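You operate a simulated robot arm through the tools that you are given. There is no shell and no other tool.

The job below is to be done with a simulated robot arm. You get a single attempt, and the scene is never put back.

Task
Wipe off the sticky ring, then polish that spot.
Fine: green cloth for the ring, grey cloth and the polish tin for the shine; both cloths go back. A coat counts when it lies all over at full strength: go over it till it gets no stronger. What is to be rubbed or washed off counts as gone when no trace of it is left.
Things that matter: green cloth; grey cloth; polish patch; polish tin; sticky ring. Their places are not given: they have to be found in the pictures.

It is judged by the outcome, as a careful person would: the job done as asked, and still so three seconds after it is handed in. It fails if anything else is knocked over, pushed out of place, dropped, spilled or broken. Flat cloth is picked up by pressing the open fingertips on it (5 to 10 N) and closing them slowly along it; thin cloth reads only 2 to 8 mm in the jaws.

Robot
A 7-joint arm with a two-finger parallel gripper, fixed in place. Base frame: the origin is at the foot of the arm, x ahead of it, y to its left, z up. Lengths are in m, angles in degrees, forces in N, time in s.
Its first joint turns from -166.0 to 166.0 degrees. Payload 3.43 kg.
The TCP is the grasp point between the finger pads, 0.034 m short of the fingertips. In the tool frame z runs along the fingers and y along their closing line. The gripper opens to 0.128 m. The fingers are 0.024 m wide and 0.012 m thick; the gripper's body (0.048 by 0.13 m) begins 0.096 m behind the TCP.
Orientation is that of the tool frame in the base frame, as a unit quaternion [x, y, z, w]. With the fingers straight down and closing along the base's y, the tool's x points along the base's -x, its y along +y and its z along -z.

Tools
- The arm moves only by the tool jog_arm. Its argument "targets" is one flat list of numbers, 6 for each row, row after row: the shift along the base's x, y, z in m, then the turn, a rotation vector about the base's x, y, z in degrees. In form: [tx, ty, tz, wx, wy, wz, tx, ty, tz, wx, wy, wz, ...]. A call has 1 to 20 rows; each row shifts and turns the commanded pose from where the row before left it. "grip" is the gripper command, from -1 (fully open) to 1 (shut), values between in proportion, set as the call begins (left out, the last holds). A row lasts 0.2 s, in which the tool goes at most 0.05 m and 8.6 degrees; a call with a longer step from one row to the next is refused whole, and so is a gripper value outside its range. Where a pose cannot be reached the arm comes as near as it can. A force on the tool above 40 N (or 10 N above the force at the start of the call, whichever is more), or a blocked arm, ends the call early, and 0.2 s more pass. The fingers move at their own pace (about 0.153 m/s each) and stop on an object; they squeeze with about 37 N. The grip force told is the motor's: it shows also when the fingers shut on nothing. Time passes only in rows, and 0.2 s behind the last, so rows that do not move let the fingers close. The reply holds the time, the measured pose of the TCP, the force on the tool along the base axes, the opening and the grip force, in the units named above and with some noise, with the torque about the TCP (base axes, N m) and any sound that the robot's microphone picked up.
- Cameras (640 x 400 px; columns grow to the right, rows downward): "scene" is fixed at [0.2186, 0.6495, 1.4962]; the picture's right is [-0.61, -0.79, 0.00], its down [-0.63, 0.49, -0.60] and it looks along [0.48, -0.37, -0.80] (base axes); focal length 334 px, centre (320, 200). "wrist" rides on the gripper at [0.076, -0.011, -0.16] in the tool frame; the picture's right is [0.15, 0.99, 0.00], its down [-0.88, 0.13, -0.46] and it looks along [-0.45, 0.07, 0.89] (tool axes); focal length 234 px, centre (320, 200).
- capture(camera): a new picture of that camera. No time passes.
- pixel_to_xyz(camera, pixels): there is no depth. For up to 12 entries [column, row, z] of the newest picture of that camera ("zoom" is the newest enlarged one), the place [x, y] in the base frame at which the ray of that pixel passes the height z, good to about 0.002 m. No time passes.
- inspect(camera, box): a new picture of the part [left, top, right, bottom] of that camera's present view, enlarged. No time passes.
- close_job(): hands the job in; it is judged then, once.

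Unless the task says otherwise, let go and move clear before handing in.

The tools are called as a command line: name --argument value ..., lists and objects as JSON in quotes. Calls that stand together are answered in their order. jog_arm: Moves the arm, as the interface text tells. Its arguments: {"type":"object","properties":{"targets":{"type":"array"},"grip":{"type":"number"}},"required":["targets"]} The other tools are called the same way: capture (camera) takes a picture; pixel_to_xyz (camera, pixels) gives the place at which the rays of pixels pass given heights; inspect (camera, box) takes an enlarged picture of a part of a camera's view; close_job () hands the job in.

At the start:

```text
time_s: 0.0
tool_pos: [0.5583, 0.1547, 1.0068]
orientation: [-0.001, 1.0, -0.001, -0.001]
force: [0.1, -0.3, 0.4]
ft_torque: [0.02, 0.06, -0.04]
grip_width: 0.1279
grip_force: 0.1
```

scene: 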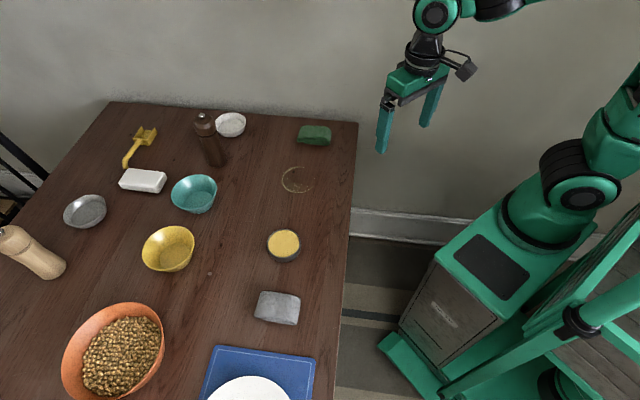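
wrist: 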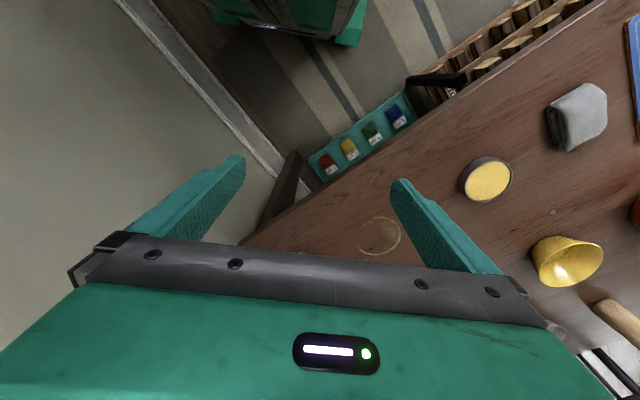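

The scene picture shows the green cloth near (315,135), the sticky ring near (297,180), the polish tin near (284,245) and the grey cloth near (278,308). I'll enlarge these areas before moving.

inspect --camera "scene" --box '[240, 100, 370, 210]'

inspect --camera "scene" --box '[230, 220, 340, 340]'

pixel_to_xyz --camera "scene" --pixels '[[315, 135, 0.4], [297, 180, 0.4], [284, 245, 0.4], [278, 308, 0.4], [358, 123, 0.4], [110, 102, 0.4], [330, 398, 0.4]]'

```text
3.64 times, centred on (305, 155) of scene
```

zoom: 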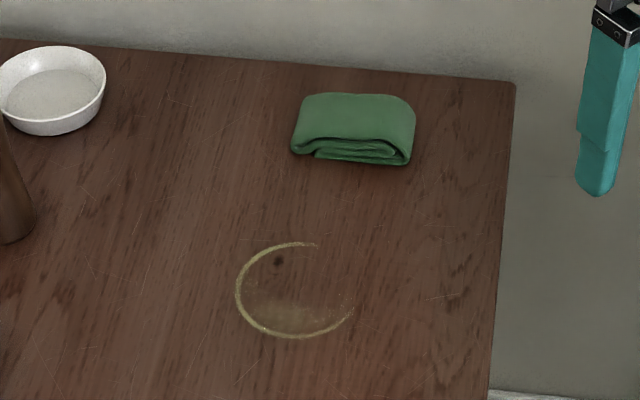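

```text
3.33 times, centred on (285, 280) of scene
```

zoom: 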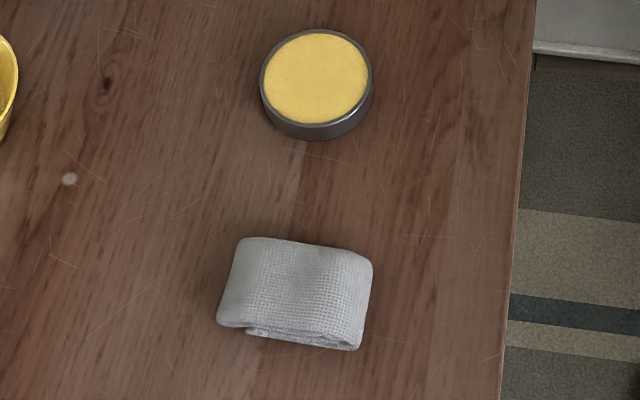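

```text
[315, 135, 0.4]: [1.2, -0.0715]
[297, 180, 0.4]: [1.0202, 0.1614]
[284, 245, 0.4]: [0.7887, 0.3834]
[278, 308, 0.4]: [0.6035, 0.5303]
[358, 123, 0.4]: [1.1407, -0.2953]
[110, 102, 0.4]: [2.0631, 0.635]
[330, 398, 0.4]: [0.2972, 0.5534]
```

The green cloth, ring, tin and grey cloth are all clear, but I don't know the table height yet. I'll compare rays from both cameras through the ring and the tin at several heights.

pixel_to_xyz --camera "scene" --pixels '[[297, 180, 0.5], [297, 180, 0.6], [297, 180, 0.7], [297, 180, 0.8], [284, 243, 0.5], [284, 243, 0.6], [284, 243, 0.7], [284, 243, 0.8]]'

pixel_to_xyz --camera "wrist" --pixels '[[379, 236, 0.5], [379, 236, 0.6], [379, 236, 0.7], [379, 236, 0.8], [488, 180, 0.5], [488, 180, 0.6], [488, 180, 0.7], [488, 180, 0.8]]'

```text
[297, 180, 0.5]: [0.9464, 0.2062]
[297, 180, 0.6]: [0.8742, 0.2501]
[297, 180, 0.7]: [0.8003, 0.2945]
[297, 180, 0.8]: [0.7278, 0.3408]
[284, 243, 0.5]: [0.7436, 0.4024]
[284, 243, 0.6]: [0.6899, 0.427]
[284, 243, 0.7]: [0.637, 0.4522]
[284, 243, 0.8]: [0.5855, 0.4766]
```

```text
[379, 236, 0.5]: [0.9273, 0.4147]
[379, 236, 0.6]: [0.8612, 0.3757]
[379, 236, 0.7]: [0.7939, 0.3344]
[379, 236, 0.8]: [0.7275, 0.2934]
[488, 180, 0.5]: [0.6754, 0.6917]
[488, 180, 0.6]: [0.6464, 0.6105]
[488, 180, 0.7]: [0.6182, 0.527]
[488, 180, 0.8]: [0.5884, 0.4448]
```

The rays meet at about z≈0.746 for the ring (the table) and z≈0.77 for the tin's top. I'll now get positions for everything at those heights.

pixel_to_xyz --camera "scene" --pixels '[[297, 180, 0.746], [284, 243, 0.77], [315, 133, 0.77], [278, 305, 0.77], [301, 126, 0.77], [329, 127, 0.77], [327, 143, 0.746], [299, 141, 0.746], [358, 123, 0.746], [345, 340, 0.746]]'

inspect --camera "wrist" --box '[320, 60, 640, 300]'

```text
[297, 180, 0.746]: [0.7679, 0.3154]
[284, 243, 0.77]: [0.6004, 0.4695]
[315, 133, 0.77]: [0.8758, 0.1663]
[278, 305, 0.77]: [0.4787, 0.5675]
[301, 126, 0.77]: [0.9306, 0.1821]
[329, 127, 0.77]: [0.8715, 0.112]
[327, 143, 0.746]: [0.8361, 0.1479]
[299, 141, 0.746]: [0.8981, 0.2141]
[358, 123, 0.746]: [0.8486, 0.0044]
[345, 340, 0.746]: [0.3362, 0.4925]
```

```text
1.67 times, centred on (480, 180) of wrist
```

zoom: 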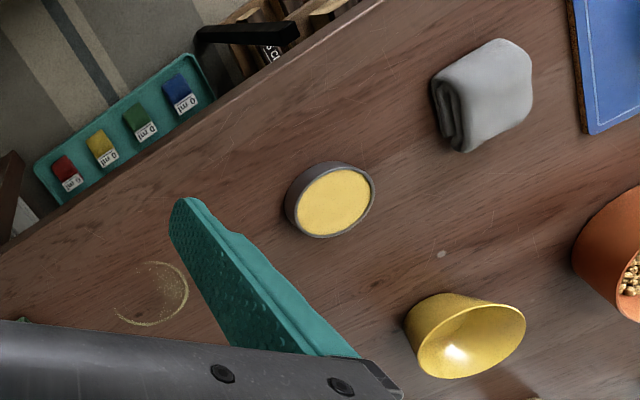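

Table height is about 0.746; the ring is near (0.768,0.315), the tin near (0.60,0.47), the green cloth near (0.875,0.166) and the grey cloth near (0.48,0.567). I'll move above the green cloth's near side and turn the wrist to match its angle.

jog_arm --targets '[0.04, 0.002, -0.012, 0, 0, 8.25, 0.04, 0.002, -0.012, 0, 0, 8.25, 0.04, 0.002, -0.012, 0, 0, 8.25, 0.04, 0.002, -0.012, 0, 0, 8.25, 0.04, 0.002, -0.012, 0, 0, 8.25, 0.04, 0.002, -0.012, 0, 0, 8.25, 0, 0, 0, 0, 0, 0]' --grip -1

capture --camera "wrist"

capture --camera "scene"

```text
time_s: 1.6
tool_pos: [0.7849, 0.1671, 0.9423]
orientation: [-0.42, 0.908, 0.003, 0.006]
force: [0.0, -0.2, 0.1]
ft_torque: [0.0, 0.0, -0.02]
grip_width: 0.1278
grip_force: 0.0
```

```text
taken
```

wrist: 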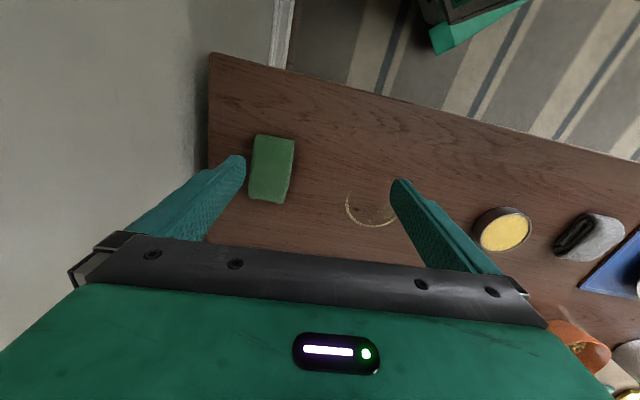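

```text
taken
```

scene: 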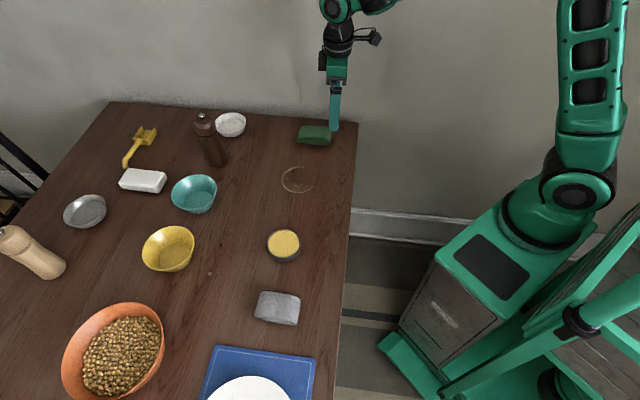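

The wrist view now shows the green cloth at about (271,168), the ring at (370,208) and the tin at (502,230). I'll get the cloth's corners and the ring's outline from the wrist camera.

inspect --camera "wrist" --box '[220, 110, 420, 240]'

pixel_to_xyz --camera "wrist" --pixels '[[256, 135, 0.77], [294, 140, 0.77], [282, 203, 0.746], [248, 199, 0.746], [271, 168, 0.77], [370, 208, 0.746], [345, 208, 0.746], [503, 229, 0.77], [590, 238, 0.77], [209, 53, 0.746]]'

```text
3.08 times, centred on (320, 175) of wrist
```

zoom: 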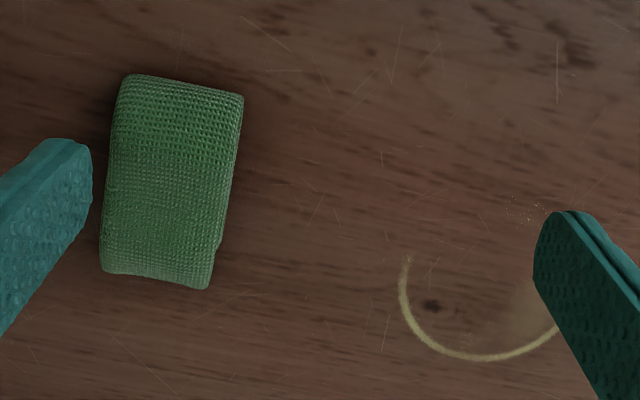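

```text
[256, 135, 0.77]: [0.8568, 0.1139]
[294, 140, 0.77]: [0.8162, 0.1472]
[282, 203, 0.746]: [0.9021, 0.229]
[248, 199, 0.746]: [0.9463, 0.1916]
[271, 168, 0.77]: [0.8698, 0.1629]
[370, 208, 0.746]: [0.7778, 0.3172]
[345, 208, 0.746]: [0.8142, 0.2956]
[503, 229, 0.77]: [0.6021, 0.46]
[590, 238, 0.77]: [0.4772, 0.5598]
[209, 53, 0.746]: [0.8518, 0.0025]
```

The enlarged view puts the cloth's top corners at (125,75), (243,95), (210,288) and (102,270). I'll turn those into positions.

pixel_to_xyz --camera "zoom" --pixels '[[125, 75, 0.768], [243, 95, 0.768], [207, 285, 0.768], [102, 268, 0.768], [125, 75, 0.755], [243, 95, 0.755], [207, 285, 0.755], [102, 268, 0.755], [407, 258, 0.746], [401, 290, 0.746], [430, 340, 0.746], [490, 360, 0.746]]'

```text
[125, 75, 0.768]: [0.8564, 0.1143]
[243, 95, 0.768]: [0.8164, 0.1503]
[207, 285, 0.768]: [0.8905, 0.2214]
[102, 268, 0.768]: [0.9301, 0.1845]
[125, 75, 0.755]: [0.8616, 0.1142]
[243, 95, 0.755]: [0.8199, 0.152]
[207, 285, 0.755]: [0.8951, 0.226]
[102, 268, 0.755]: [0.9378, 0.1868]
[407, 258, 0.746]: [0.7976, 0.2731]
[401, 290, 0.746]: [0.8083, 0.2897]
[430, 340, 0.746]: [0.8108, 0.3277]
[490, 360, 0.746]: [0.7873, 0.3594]
```

The cloth centre is near (0.873,0.168), its short side is about 0.054 m along about 136°, and the tool is at about 139.6°. I'll go above it, turn back about 3.5°, and let the arm settle at a safe height.

jog_arm --targets '[0.025, 0.0003, -0.01, 0, 0, -1.2, 0.025, 0.0003, -0.01, 0, 0, -1.2, 0.025, 0.0003, -0.01, 0, 0, -1.1, 0, 0, 0, 0, 0, 0, 0, 0, 0, 0, 0, 0]'

```text
time_s: 2.8
tool_pos: [0.8611, 0.1662, 0.9111]
orientation: [-0.39, 0.921, 0.003, 0.005]
force: [0.3, -0.7, -0.1]
ft_torque: [-0.01, -0.06, 0.05]
grip_width: 0.1283
grip_force: 0.0
```

The arm reads (0.861,0.166,0.911), a little short of the command. I'll idle briefly to see whether it settles, and check the wrist view.

jog_arm --targets '[0, 0, 0, 0, 0, 0, 0, 0, 0, 0, 0, 0]'

capture --camera "wrist"

```text
time_s: 3.4
tool_pos: [0.8609, 0.1663, 0.9115]
orientation: [-0.391, 0.92, 0.002, 0.005]
force: [0.4, -0.6, 1.1]
ft_torque: [0.0, 0.0, -0.01]
grip_width: 0.1279
grip_force: 0.0
```

```text
taken
```

wrist: 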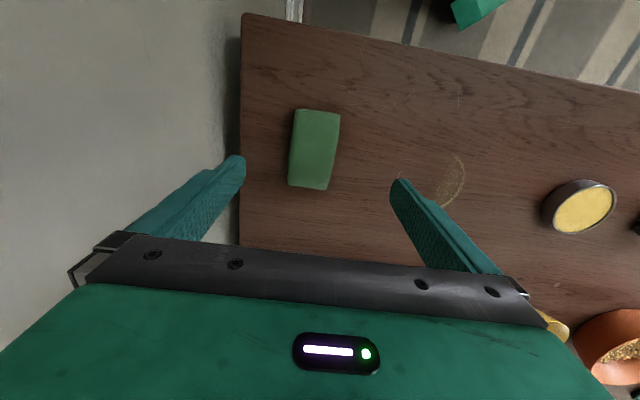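

It has settled at (0.861,0.166), so I'll correct using the measured pose. I'll re-measure the cloth from this closer view.

pixel_to_xyz --camera "wrist" --pixels '[[294, 109, 0.768], [340, 114, 0.768], [327, 189, 0.768], [288, 185, 0.768], [315, 147, 0.768], [315, 147, 0.76]]'

inspect --camera "wrist" --box '[250, 90, 390, 210]'

```text
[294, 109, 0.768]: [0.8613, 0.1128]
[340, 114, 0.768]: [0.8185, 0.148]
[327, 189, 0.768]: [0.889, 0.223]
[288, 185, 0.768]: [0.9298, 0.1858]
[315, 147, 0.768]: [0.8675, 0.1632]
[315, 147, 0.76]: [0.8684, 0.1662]
```

```text
3.33 times, centred on (320, 150) of wrist
```

zoom: 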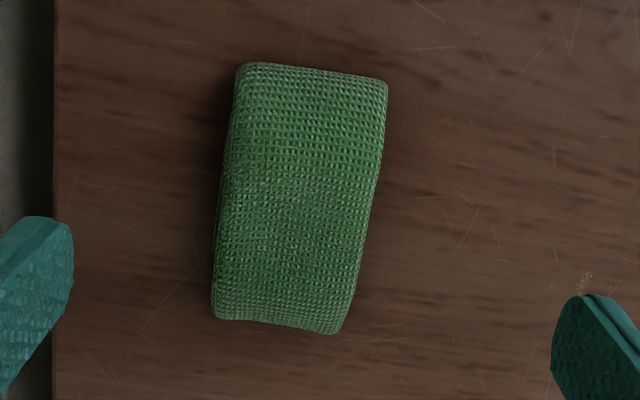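

The cloth centre is (0.8747,0.1674) with its short side at about 137°. I'll shift by (+0.014,+0.001), trim the yaw by 1°, and descend most of the way with the jaws open.

jog_arm --targets '[0.014, 0.001, -0.01, 0, 0, 1.0, 0, 0, -0.03, 0, 0, 0, 0, 0, -0.03, 0, 0, 0, 0, 0, -0.025, 0, 0, 0, 0, 0, -0.015, 0, 0, 0, 0, 0, 0, 0, 0, 0, 0, 0, 0, 0, 0, 0]'

capture --camera "wrist"

inspect --camera "scene" --box '[260, 90, 380, 200]'

```text
time_s: 5.0
tool_pos: [0.8742, 0.1694, 0.8009]
orientation: [-0.399, 0.917, 0.003, 0.006]
force: [0.1, -0.2, 0.0]
ft_torque: [-0.02, 0.01, 0.0]
grip_width: 0.1281
grip_force: 0.0
```

```text
taken
```

wrist: 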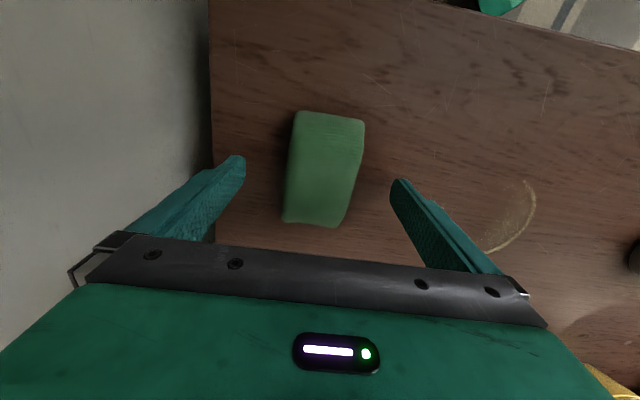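

```text
3.64 times, centred on (320, 145) of scene
```

zoom: 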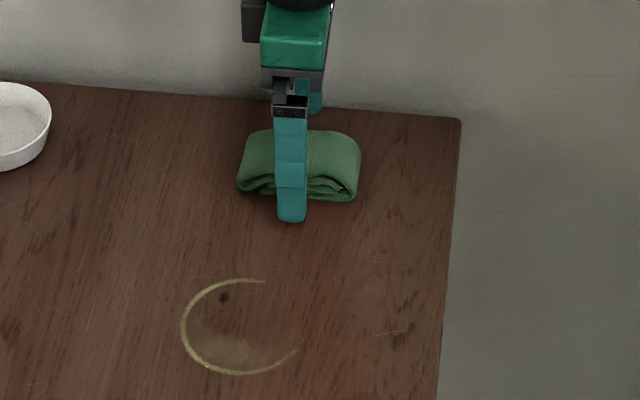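

The fingers straddle the cloth evenly (tips at about (238,160) and (402,185) around the cloth at (325,168)). I'll lower about 14 mm so the tips stay a few mm above the table, then close in steps.

jog_arm --targets '[0, -0.001, -0.007, 0, 0, 0, 0, 0, -0.007, 0, 0, 0, 0, 0, 0, 0, 0, 0]'

jog_arm --targets '[0, 0, 0, 0, 0, 0, 0, 0, 0, 0, 0, 0, 0, 0, 0, 0, 0, 0]' --grip 0.15

jog_arm --targets '[0, 0, 0, 0, 0, 0, 0, 0, 0, 0, 0, 0, 0, 0, 0, 0, 0, 0]' --grip 0.4

capture --camera "wrist"

inspect --camera "scene" --box '[260, 90, 380, 200]'

```text
time_s: 5.8
tool_pos: [0.8759, 0.1675, 0.7873]
orientation: [-0.399, 0.917, 0.002, 0.006]
force: [0.5, 1.2, 0.1]
ft_torque: [-0.02, 0.01, 0.0]
grip_width: 0.1279
grip_force: 0.0
```

```text
time_s: 6.6
tool_pos: [0.8752, 0.1688, 0.7879]
orientation: [-0.398, 0.917, 0.002, 0.005]
force: [0.0, 0.4, 0.6]
ft_torque: [0.03, 0.03, -0.02]
grip_width: 0.0626
grip_force: 37.4
```

```text
time_s: 7.4
tool_pos: [0.8749, 0.1674, 0.7882]
orientation: [-0.399, 0.917, 0.002, 0.005]
force: [-0.1, -0.4, 0.2]
ft_torque: [-0.05, -0.01, 0.01]
grip_width: 0.0621
grip_force: 36.6
```

```text
taken
```

wrist: 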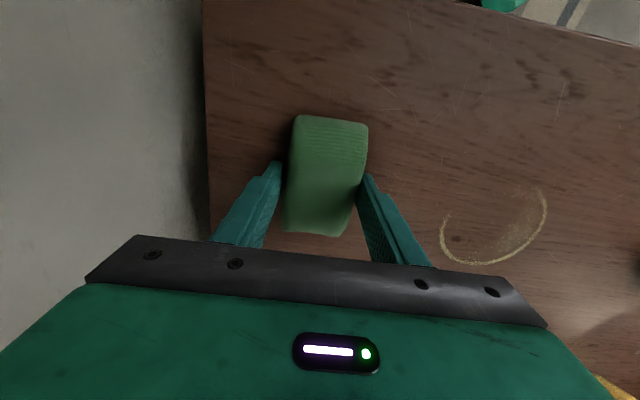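

```text
3.64 times, centred on (320, 145) of scene
```

zoom: 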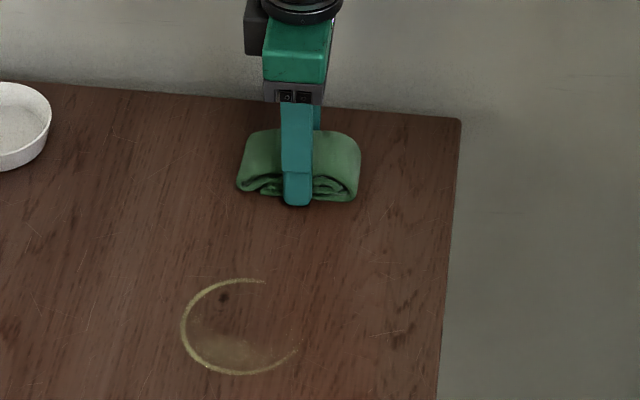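

The jaws stopped at 62 mm with 37 N, so the folded cloth is held. I'll measure the ring's outline in this zoom (left (181,322), top (240,280), bottom (240,374), right end (297,348)).

pixel_to_xyz --camera "zoom" --pixels '[[181, 322, 0.746], [200, 294, 0.746], [240, 279, 0.746], [265, 282, 0.746], [196, 357, 0.746], [240, 374, 0.746], [275, 366, 0.746], [297, 348, 0.746], [223, 297, 0.746]]'

pixel_to_xyz --camera "wrist" --pixels '[[442, 215, 0.746], [440, 232, 0.746], [452, 255, 0.746], [475, 264, 0.746], [510, 255, 0.746], [538, 230, 0.746], [547, 207, 0.746], [540, 190, 0.746]]'

inspect --camera "wrist" --box '[410, 160, 580, 290]'

```text
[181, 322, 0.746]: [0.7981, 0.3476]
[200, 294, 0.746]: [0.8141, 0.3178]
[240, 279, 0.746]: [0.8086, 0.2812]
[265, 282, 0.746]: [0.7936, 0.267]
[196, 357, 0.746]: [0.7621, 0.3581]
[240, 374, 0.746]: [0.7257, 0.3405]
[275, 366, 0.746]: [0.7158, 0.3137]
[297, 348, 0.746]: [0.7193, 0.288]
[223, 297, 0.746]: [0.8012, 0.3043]
```

```text
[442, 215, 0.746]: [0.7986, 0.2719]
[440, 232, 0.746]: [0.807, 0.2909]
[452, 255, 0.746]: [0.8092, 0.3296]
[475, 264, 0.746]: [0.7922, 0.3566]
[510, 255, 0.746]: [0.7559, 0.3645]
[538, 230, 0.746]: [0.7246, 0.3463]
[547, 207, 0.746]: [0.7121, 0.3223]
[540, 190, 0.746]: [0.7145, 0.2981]
```

```text
3.08 times, centred on (495, 225) of wrist
```

zoom: 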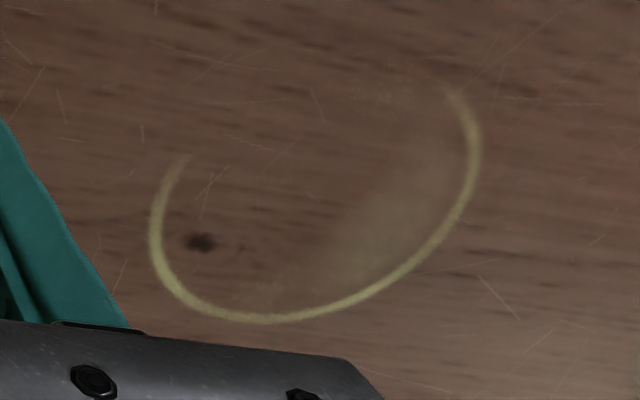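

The ring fits a circle centred near (0.762,0.313) with radius about 0.052, with some smear inside. I'll lift the cloth, carry it over the ring and check it's still held before pressing.

jog_arm --targets '[0, 0, 0.02, 0, 0, 0, 0, 0, 0.03, 0, 0, 0, -0.0226, 0.0291, 0, 0, 0, 0, -0.0226, 0.0291, 0, 0, 0, 0, -0.0226, 0.0291, 0, 0, 0, 0, -0.0226, 0.0291, 0, 0, 0, 0, -0.0226, 0.0291, 0, 0, 0, 0, 0, 0, 0, 0, 0, 0]' --grip 0.6

capture --camera "wrist"

inspect --camera "scene" --box '[230, 100, 370, 220]'

```text
time_s: 9.2
tool_pos: [0.7634, 0.314, 0.8385]
orientation: [-0.398, 0.917, 0.001, 0.005]
force: [-0.5, -0.3, 0.3]
ft_torque: [-0.01, -0.02, 0.02]
grip_width: 0.0255
grip_force: 0.2
```

```text
taken
```

wrist: 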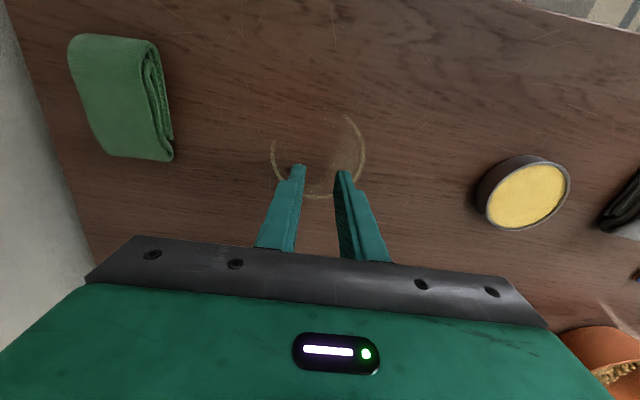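

```text
3.33 times, centred on (300, 160) of scene
```

zoom: 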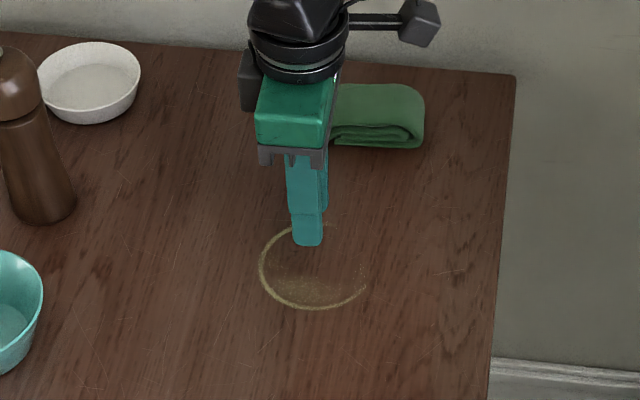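

The jaws shut to 25 mm with no force and the cloth is still at its place (zoom (378,115)), so the side squeeze slipped. I'll use the stated method instead: turn the jaws along the cloth's long side and pinch from the top. I'll go back above it turned by -90° and look closely.

jog_arm --targets '[0, 0, 0.02, 0, 0, -8.2, 0, 0, 0.02, 0, 0, -8.2, 0.011, -0.0148, 0.003, 0, 0, -8.2, 0.011, -0.0148, 0.003, 0, 0, -8.2, 0.011, -0.0148, 0.003, 0, 0, -8.2, 0.011, -0.0148, 0.003, 0, 0, -8.2, 0.011, -0.0148, 0.003, 0, 0, -8.2, 0.011, -0.0148, 0.003, 0, 0, -8.2, 0.011, -0.0148, 0.003, 0, 0, -8.2, 0.011, -0.0148, 0.003, 0, 0, -8.2, 0.011, -0.0148, 0.003, 0, 0, -8.0, 0, 0, 0, 0, 0, 0, 0, 0, 0, 0, 0, 0]' --grip 0.06

capture --camera "wrist"

capture --camera "scene"

```text
time_s: 12.0
tool_pos: [0.8612, 0.1789, 0.9046]
orientation: [0.366, 0.931, -0.004, 0.005]
force: [-0.1, -0.1, -1.0]
ft_torque: [0.0, 0.0, 0.0]
grip_width: 0.0599
grip_force: 0.0
```

```text
taken
```

wrist: 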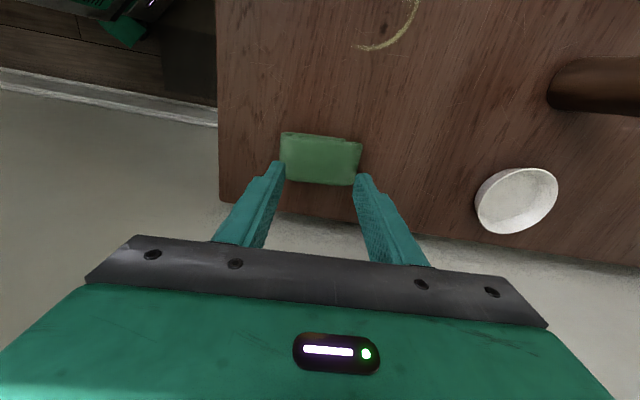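

```text
taken
```

scene: 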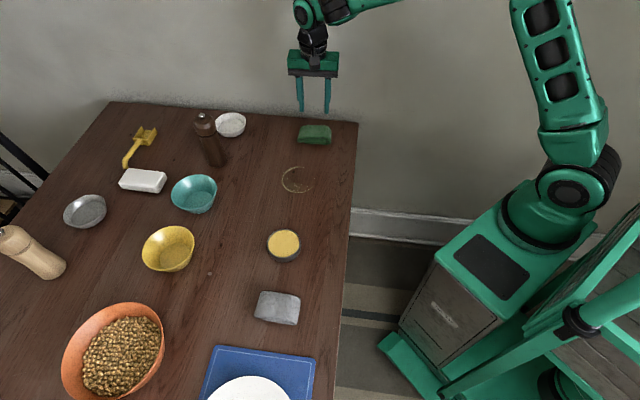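

The turned wrist view shows the cloth at (320,158), apparently undisturbed, with the jaws along its long side. I'll zoom in to check the corners and folds.

inspect --camera "wrist" --box '[255, 110, 385, 210]'

pixel_to_xyz --camera "wrist" --pixels '[[283, 133, 0.768], [360, 142, 0.768], [354, 186, 0.768], [285, 178, 0.768], [320, 160, 0.768]]'

```text
4.00 times, centred on (320, 160) of wrist
```

zoom: 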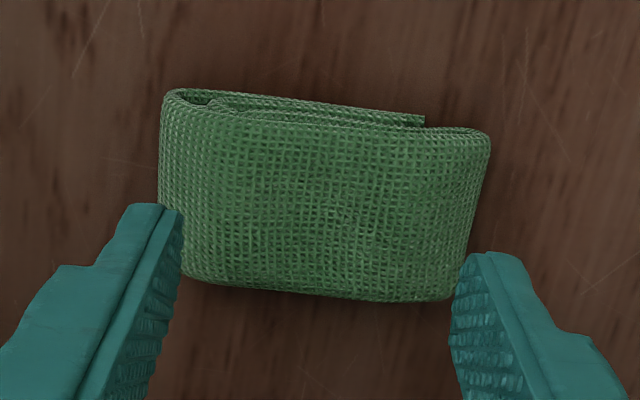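

```text
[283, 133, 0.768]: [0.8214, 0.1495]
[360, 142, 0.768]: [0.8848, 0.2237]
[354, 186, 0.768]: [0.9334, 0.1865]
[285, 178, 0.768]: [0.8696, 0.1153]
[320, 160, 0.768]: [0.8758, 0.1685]
```

The cloth is centred near (0.876,0.169). I'll go over its centre with the jaws about 55 mm open and descend to just above its top.

jog_arm --targets '[0.0073, -0.0052, -0.02, 0, 0, 0, 0.0072, -0.0051, -0.025, 0, 0, 0, 0, 0, -0.025, 0, 0, 0, 0, 0, -0.015, 0, 0, 0, 0, 0, 0, 0, 0, 0, 0, 0, 0, 0, 0, 0]' --grip 0.14

inspect --camera "wrist" --box '[220, 100, 420, 240]'

inspect --camera "scene" --box '[260, 70, 380, 180]'

```text
time_s: 13.4
tool_pos: [0.8741, 0.168, 0.8216]
orientation: [0.367, 0.93, -0.003, 0.006]
force: [-0.8, -0.2, 6.7]
ft_torque: [0.02, 0.02, -0.02]
grip_width: 0.0551
grip_force: 0.0
```

```text
2.86 times, centred on (320, 170) of wrist
```

zoom: 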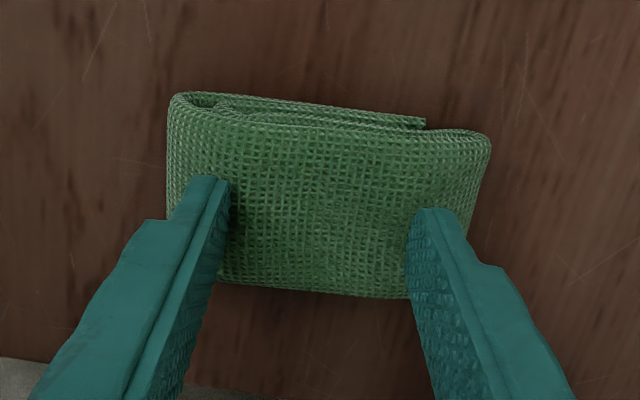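

```text
3.64 times, centred on (320, 125) of scene
```

zoom: 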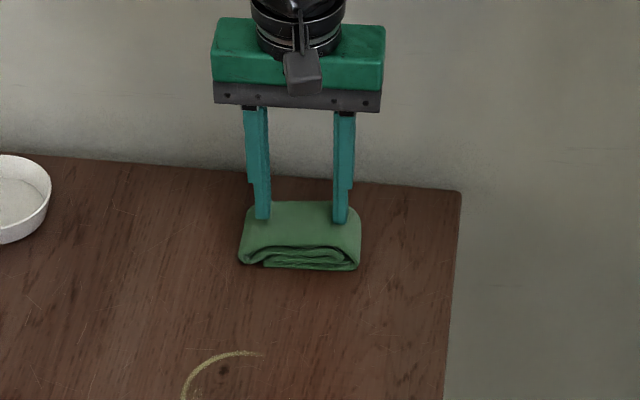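

The tool already feels 6.7 N upward, so the fingertips are pressing on the cloth's top (z≈0.788), within the 5–10 N range. I'll start closing slowly and watch the force.

jog_arm --targets '[0, 0, 0, 0, 0, 0]' --grip 0.3

jog_arm --targets '[0, 0, 0, 0, 0, 0]' --grip 0.42

inspect --camera "wrist" --box '[220, 100, 420, 240]'

```text
time_s: 13.8
tool_pos: [0.8753, 0.1689, 0.8203]
orientation: [0.366, 0.931, -0.003, 0.005]
force: [1.2, 1.1, 7.1]
ft_torque: [0.04, -0.02, -0.01]
grip_width: 0.0467
grip_force: 2.3
```

```text
time_s: 14.2
tool_pos: [0.8744, 0.1684, 0.8214]
orientation: [0.366, 0.931, -0.002, 0.006]
force: [1.0, 1.8, 7.2]
ft_torque: [0.14, 0.0, 0.0]
grip_width: 0.0399
grip_force: 2.3
```

```text
2.86 times, centred on (320, 170) of wrist
```

zoom: 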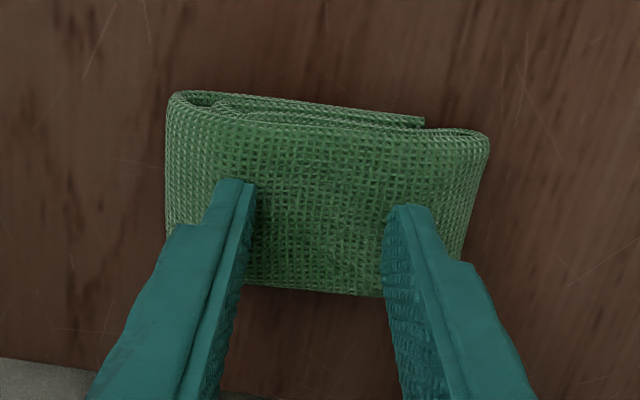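

The force holds at about 7 N with 2.3 N of drag on the fingers as they close along the cloth. I'll keep closing in small steps.

jog_arm --targets '[0, 0, 0, 0, 0, 0]' --grip 0.54

jog_arm --targets '[0, 0, 0, 0, 0, 0]' --grip 0.66

jog_arm --targets '[0, 0, 0, 0, 0, 0]' --grip 0.78

jog_arm --targets '[0, 0, 0, 0, 0, 0]' --grip 0.88

jog_arm --targets '[0, 0, 0, 0, 0, 0, 0, 0, 0, 0, 0, 0]' --grip 1.0

inspect --camera "wrist" --box '[220, 100, 420, 240]'

```text
time_s: 14.6
tool_pos: [0.8753, 0.1678, 0.8212]
orientation: [0.366, 0.931, -0.002, 0.005]
force: [-0.3, 2.1, 8.4]
ft_torque: [0.17, 0.01, 0.01]
grip_width: 0.0321
grip_force: 2.3
```

```text
time_s: 15.0
tool_pos: [0.8748, 0.1689, 0.8206]
orientation: [0.366, 0.931, -0.002, 0.005]
force: [1.0, 1.8, 8.1]
ft_torque: [0.13, 0.02, -0.03]
grip_width: 0.0249
grip_force: 2.1
```

```text
time_s: 15.4
tool_pos: [0.8747, 0.1687, 0.8212]
orientation: [0.367, 0.93, -0.002, 0.006]
force: [0.5, 1.2, 8.7]
ft_torque: [0.17, 0.03, -0.02]
grip_width: 0.0172
grip_force: 2.4
```

```text
time_s: 15.8
tool_pos: [0.8756, 0.1686, 0.8201]
orientation: [0.367, 0.93, -0.002, 0.006]
force: [0.1, 1.8, 8.9]
ft_torque: [0.07, 0.07, -0.02]
grip_width: 0.0116
grip_force: 3.1
```

```text
time_s: 16.4
tool_pos: [0.8746, 0.169, 0.8211]
orientation: [0.366, 0.931, -0.003, 0.005]
force: [-1.6, 0.5, 8.8]
ft_torque: [0.07, 0.13, 0.02]
grip_width: 0.0001
grip_force: 33.2
```

```text
2.86 times, centred on (320, 170) of wrist
```

zoom: 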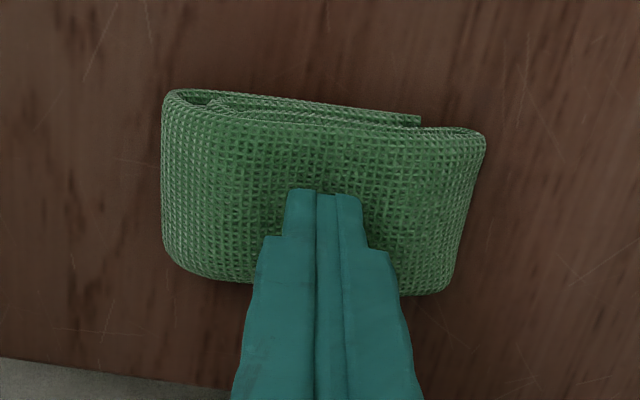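

The jaws closed to 0.1 mm with only cloth surface under the tips, so this folded pad can't be pinched from the top and needs a better side grip. First I'll get the table height exactly, by lifting and touching an empty bit of table near (0.83,0.21).

jog_arm --targets '[0, 0, 0.02, 0, 0, 0, 0, 0, 0.02, 0, 0, 0, -0.023, 0.021, 0, 0, 0, 0, -0.023, 0.021, 0, 0, 0, 0, 0, 0, -0.03, 0, 0, 0, 0, 0, -0.03, 0, 0, 0, 0, 0, 0, 0, 0, 0, 0, 0, 0, 0, 0, 0]'

capture --camera "wrist"

inspect --camera "scene" --box '[250, 80, 380, 200]'

```text
time_s: 18.2
tool_pos: [0.8296, 0.2101, 0.7982]
orientation: [0.366, 0.931, -0.003, 0.005]
force: [0.1, -0.3, 0.1]
ft_torque: [-0.01, 0.0, -0.02]
grip_width: 0.0
grip_force: 33.2
```

```text
taken
```

wrist: 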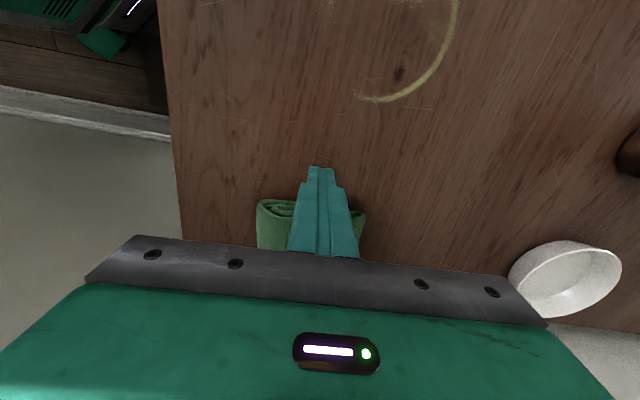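

```text
3.33 times, centred on (315, 140) of scene
```

zoom: 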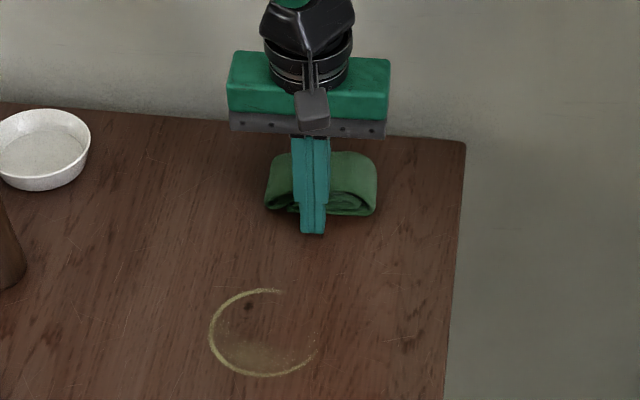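

The fingertips hover at about 0.764 over clear table beside the cloth, with no force. I'll step down slowly to feel the table.

jog_arm --targets '[0, 0, -0.005, 0, 0, 0, 0, 0, -0.005, 0, 0, 0, 0, 0, 0, 0, 0, 0]'

jog_arm --targets '[0, 0, -0.003, 0, 0, 0, 0, 0, -0.003, 0, 0, 0, 0, 0, 0, 0, 0, 0]'

jog_arm --targets '[0, 0, -0.002, 0, 0, 0, 0, 0, 0, 0, 0, 0]'

```text
time_s: 19.0
tool_pos: [0.8295, 0.2117, 0.7905]
orientation: [0.367, 0.93, -0.003, 0.005]
force: [-0.5, -0.3, -1.1]
ft_torque: [0.0, 0.0, 0.0]
grip_width: 0.0
grip_force: 32.6
```

```text
time_s: 19.8
tool_pos: [0.8287, 0.2114, 0.7817]
orientation: [0.367, 0.93, -0.002, 0.005]
force: [-0.4, 0.2, 2.4]
ft_torque: [0.01, 0.03, 0.0]
grip_width: 0.0
grip_force: 33.3
```

```text
time_s: 20.4
tool_pos: [0.8291, 0.2112, 0.7838]
orientation: [0.366, 0.931, -0.001, 0.007]
force: [-3.2, -10.5, 29.8]
ft_torque: [-0.11, 0.36, 0.28]
grip_width: 0.0
grip_force: 33.1
```

Contact came at TCP z≈0.783, so the table is at about 0.749 and the pad is about 39 mm thick. I'll back off, open fully and hover over the cloth along its long side for a deeper side grip on the rounded ends.

jog_arm --targets '[0, 0, 0.01, 0, 0, 0, 0, 0, 0.03, 0, 0, 0, 0, 0, 0.03, 0, 0, 0, 0.0215, -0.022, 0, 0, 0, 0, 0.0215, -0.022, 0, 0, 0, 0, 0, 0, 0, 0, 0, 0, 0, 0, 0, 0, 0, 0]' --grip -1

inspect --camera "wrist" --box '[200, 100, 440, 250]'

inspect --camera "scene" --box '[260, 70, 380, 180]'

```text
time_s: 22.0
tool_pos: [0.8705, 0.1674, 0.8524]
orientation: [0.366, 0.931, -0.003, 0.006]
force: [-0.2, 1.2, 0.0]
ft_torque: [0.03, -0.03, 0.01]
grip_width: 0.1279
grip_force: 0.1
```

```text
2.67 times, centred on (320, 175) of wrist
```

zoom: 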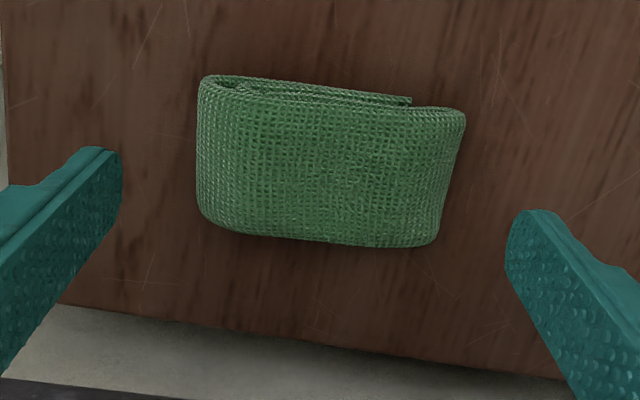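

```text
3.64 times, centred on (320, 125) of scene
```

zoom: 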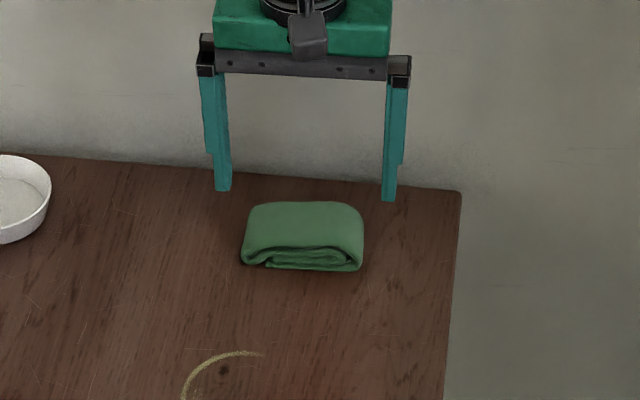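

The fingers bracket the cloth's ends in both views. I'll measure the two ends from this zoom to centre before lowering.

pixel_to_xyz --camera "zoom" --pixels '[[242, 235, 0.77], [363, 235, 0.77], [250, 215, 0.788], [362, 215, 0.788], [302, 203, 0.788], [302, 248, 0.788]]'

pixel_to_xyz --camera "wrist" --pixels '[[273.5, 155, 0.77], [371, 167, 0.77], [273.5, 155, 0.78], [371, 167, 0.78], [280, 132, 0.788], [372, 143, 0.788], [364, 192, 0.788], [276, 182, 0.788]]'

```text
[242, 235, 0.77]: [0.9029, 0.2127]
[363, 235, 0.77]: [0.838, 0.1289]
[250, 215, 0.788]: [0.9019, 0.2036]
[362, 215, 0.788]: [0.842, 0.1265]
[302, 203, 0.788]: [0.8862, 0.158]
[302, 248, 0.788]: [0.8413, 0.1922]
```

```text
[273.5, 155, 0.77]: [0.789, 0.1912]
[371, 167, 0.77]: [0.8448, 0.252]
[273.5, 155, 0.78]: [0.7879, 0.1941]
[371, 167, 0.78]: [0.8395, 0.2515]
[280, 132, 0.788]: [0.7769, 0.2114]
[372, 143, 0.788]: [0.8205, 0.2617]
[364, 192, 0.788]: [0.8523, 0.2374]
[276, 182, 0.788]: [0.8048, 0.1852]
```

The scene camera puts the cloth centre at about (0.871,0.168), matching the TCP at (0.8705,0.1674). I'll lower so the tips sit about 3 mm above the table, then close firmly and wait.

jog_arm --targets '[0, 0, -0.02, 0, 0, 0, 0, 0, -0.02, 0, 0, 0, 0, 0, -0.015, 0, 0, 0, 0, 0, -0.011, 0, 0, 0, 0, 0, 0, 0, 0, 0, 0, 0, 0, 0, 0, 0]'

jog_arm --targets '[0, 0, 0, 0, 0, 0, 0, 0, 0, 0, 0, 0, 0, 0, 0, 0, 0, 0]' --grip -0.4

jog_arm --targets '[0, 0, 0, 0, 0, 0, 0, 0, 0, 0, 0, 0, 0, 0, 0, 0, 0, 0]' --grip 0.0

inspect --camera "wrist" --box '[200, 100, 440, 250]'

inspect --camera "scene" --box '[260, 70, 380, 180]'

```text
time_s: 23.4
tool_pos: [0.8725, 0.1687, 0.7858]
orientation: [0.366, 0.931, -0.004, 0.006]
force: [-0.6, -0.2, -0.4]
ft_torque: [-0.03, 0.0, -0.02]
grip_width: 0.1279
grip_force: 0.0
```

```text
time_s: 24.2
tool_pos: [0.8717, 0.1686, 0.7857]
orientation: [0.366, 0.93, -0.002, 0.006]
force: [-0.5, -0.5, 0.3]
ft_torque: [0.01, 0.01, -0.02]
grip_width: 0.1053
grip_force: 36.9
```

```text
time_s: 25.0
tool_pos: [0.872, 0.1691, 0.7853]
orientation: [0.366, 0.931, -0.003, 0.005]
force: [-0.4, 0.6, 0.2]
ft_torque: [0.02, -0.01, 0.02]
grip_width: 0.1051
grip_force: 36.7
```

```text
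2.67 times, centred on (320, 175) of wrist
```

zoom: 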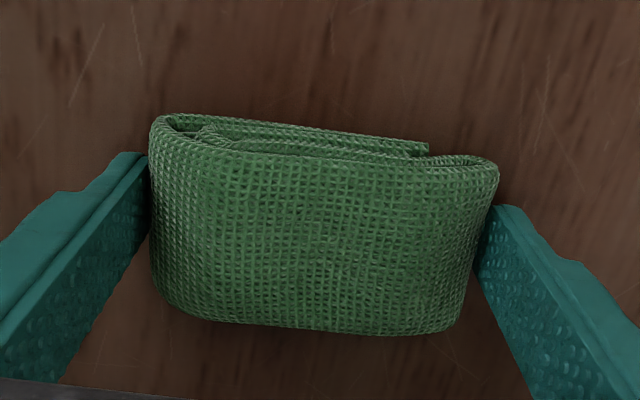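

```text
3.64 times, centred on (320, 125) of scene
```

zoom: 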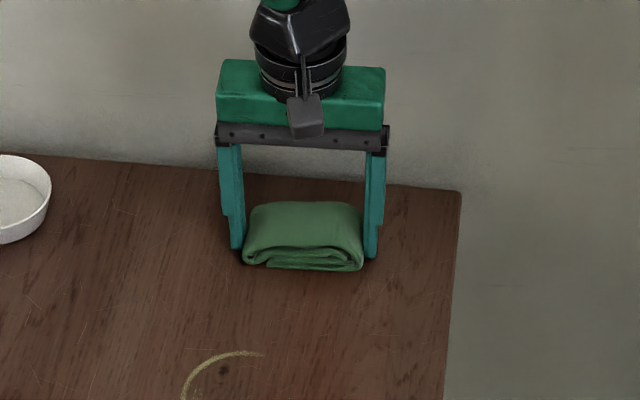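

The jaws hold the cloth's ends at 105 mm with 37 N. I'll lift slowly, 4 mm at a time, to see whether it holds or slips.

jog_arm --targets '[0, 0, 0.002, 0, 0, 0, 0, 0, 0.002, 0, 0, 0]'

jog_arm --targets '[0, 0, 0.002, 0, 0, 0, 0, 0, 0.002, 0, 0, 0]'

jog_arm --targets '[0, 0, 0.003, 0, 0, 0, 0, 0, 0.003, 0, 0, 0]'

inspect --camera "wrist" --box '[200, 100, 440, 250]'

inspect --camera "scene" --box '[260, 70, 380, 180]'

```text
time_s: 25.6
tool_pos: [0.8716, 0.1689, 0.7912]
orientation: [0.367, 0.93, -0.003, 0.005]
force: [1.2, -0.5, -0.4]
ft_torque: [-0.01, -0.03, 0.0]
grip_width: 0.1052
grip_force: 36.9
```

```text
time_s: 26.2
tool_pos: [0.8715, 0.1692, 0.7948]
orientation: [0.365, 0.931, -0.003, 0.006]
force: [-0.2, 0.0, 0.4]
ft_torque: [-0.02, 0.0, 0.0]
grip_width: 0.1049
grip_force: 36.7
```

```text
time_s: 26.8
tool_pos: [0.8737, 0.1688, 0.8006]
orientation: [0.366, 0.931, -0.003, 0.006]
force: [-0.2, 0.1, 0.1]
ft_torque: [0.04, -0.04, 0.0]
grip_width: 0.1049
grip_force: 37.2
```

```text
2.67 times, centred on (320, 175) of wrist
```

zoom: 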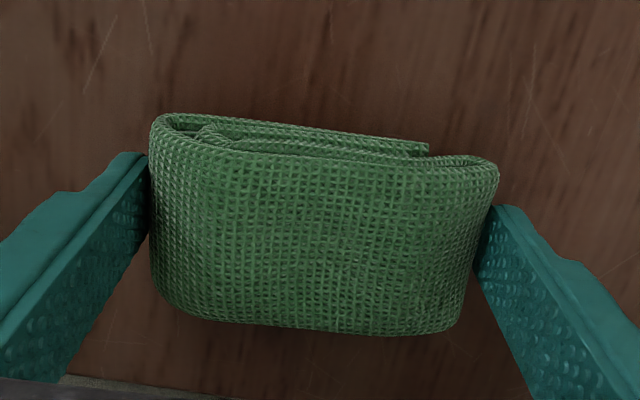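

```text
3.64 times, centred on (320, 125) of scene
```

zoom: 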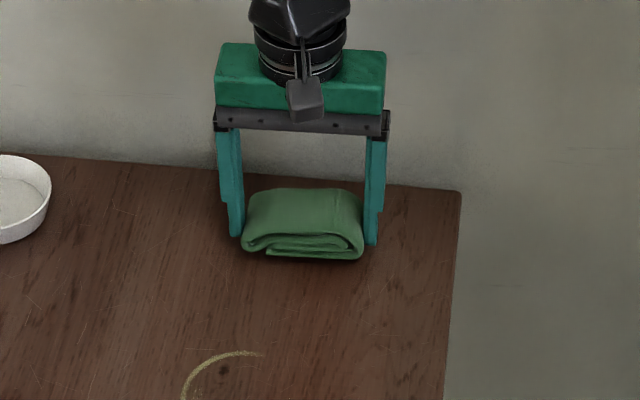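

The cloth is rising with the fingers (zoom shows its base off the table at (300,258)) and the grip is steady, so it's held. I'll raise it a bit more and carry it over the ring.

jog_arm --targets '[0, 0, 0.01, 0, 0, 0, 0, 0, 0.015, 0, 0, 0, 0, 0, 0.015, 0, 0, 0, -0.01, 0.013, 0, 0, 0, 0, -0.018, 0.0235, 0, 0, 0, 0, -0.018, 0.0235, 0, 0, 0, 0, -0.018, 0.0235, 0, 0, 0, 0, -0.018, 0.0235, 0, 0, 0, 0, -0.018, 0.0235, 0, 0, 0, 0, -0.009, 0.0115, 0, 0, 0, 0, 0, 0, 0, 0, 0, 0]'

capture --camera "wrist"

capture --camera "scene"

```text
time_s: 29.2
tool_pos: [0.7622, 0.308, 0.8408]
orientation: [0.366, 0.931, -0.002, 0.005]
force: [-0.4, 0.2, -0.4]
ft_torque: [-0.02, -0.04, 0.01]
grip_width: 0.1049
grip_force: 37.6
```

```text
taken
```

wrist: 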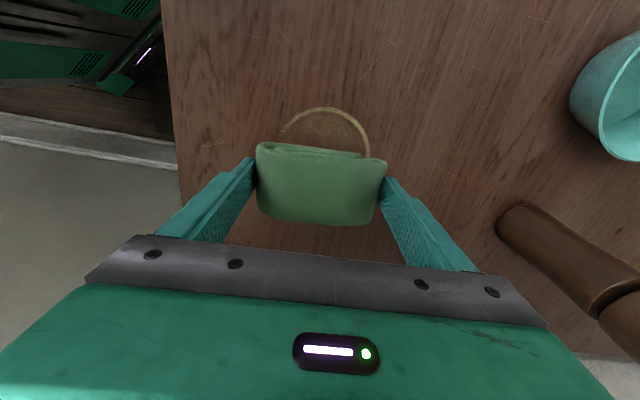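

```text
taken
```

scene: 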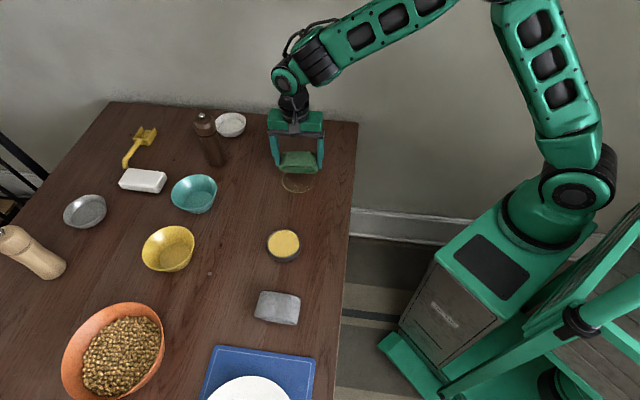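

The cloth hangs over the ring, whose far arc shows at (327,108) in the wrist view; the pepper mill and bowl are well clear. I'll locate that arc once more at table height 0.749.

pixel_to_xyz --camera "wrist" --pixels '[[327, 107, 0.749], [300, 113, 0.749], [283, 133, 0.749], [355, 120, 0.749], [369, 145, 0.749], [371, 157, 0.749], [500, 225, 0.749]]'

inspect --camera "wrist" --box '[240, 80, 410, 240]'

```text
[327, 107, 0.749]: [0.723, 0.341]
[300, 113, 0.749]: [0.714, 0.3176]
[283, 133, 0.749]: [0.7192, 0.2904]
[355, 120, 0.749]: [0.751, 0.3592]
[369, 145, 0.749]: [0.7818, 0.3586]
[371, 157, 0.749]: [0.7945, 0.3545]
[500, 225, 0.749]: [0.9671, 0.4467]
```

```text
2.50 times, centred on (325, 160) of wrist
```

zoom: 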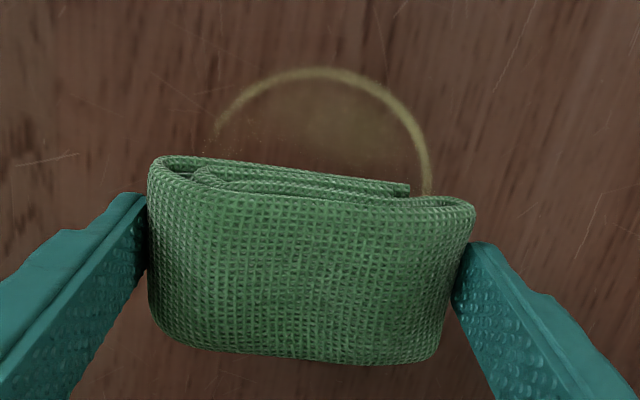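

The ring fits a centre of about (0.764,0.309), radius about 0.052. I'll shift to the start of a stroke (5 cm toward the wall side) and lower to just above contact.

jog_arm --targets '[0.019, -0.017, -0.01, 0, 0, 0, 0.019, -0.017, -0.01, 0, 0, 0, 0, 0, -0.015, 0, 0, 0, 0, 0, -0.013, 0, 0, 0, 0, 0, 0, 0, 0, 0, 0, 0, 0, 0, 0, 0]'

jog_arm --targets '[0, 0, -0.003, 0, 0, 0, 0, 0, -0.003, 0, 0, 0, 0, 0, 0, 0, 0, 0]'

```text
time_s: 30.6
tool_pos: [0.8001, 0.2759, 0.7913]
orientation: [0.366, 0.93, -0.002, 0.006]
force: [1.2, 0.2, -1.0]
ft_torque: [-0.02, 0.03, 0.01]
grip_width: 0.105
grip_force: 37.6
```

```text
time_s: 31.4
tool_pos: [0.8013, 0.2748, 0.7859]
orientation: [0.366, 0.931, -0.003, 0.005]
force: [0.1, 0.7, -0.1]
ft_torque: [0.01, -0.02, -0.01]
grip_width: 0.105
grip_force: 37.0
```

jog_arm --targets '[0, 0, -0.001, 0, 0, 0, 0, 0, 0, 0, 0, 0]'

jog_arm --targets '[0, 0, -0.001, 0, 0, 0, 0, 0, 0, 0, 0, 0]'

```text
time_s: 32.0
tool_pos: [0.8006, 0.2754, 0.7865]
orientation: [0.367, 0.93, -0.002, 0.006]
force: [-0.9, -1.0, 10.6]
ft_torque: [-0.13, 0.04, 0.04]
grip_width: 0.1048
grip_force: 37.2
```

```text
time_s: 32.6
tool_pos: [0.8007, 0.2762, 0.7838]
orientation: [0.366, 0.931, -0.002, 0.006]
force: [-2.6, -4.1, 31.2]
ft_torque: [-0.44, 0.42, -0.02]
grip_width: 0.1046
grip_force: 37.2
```

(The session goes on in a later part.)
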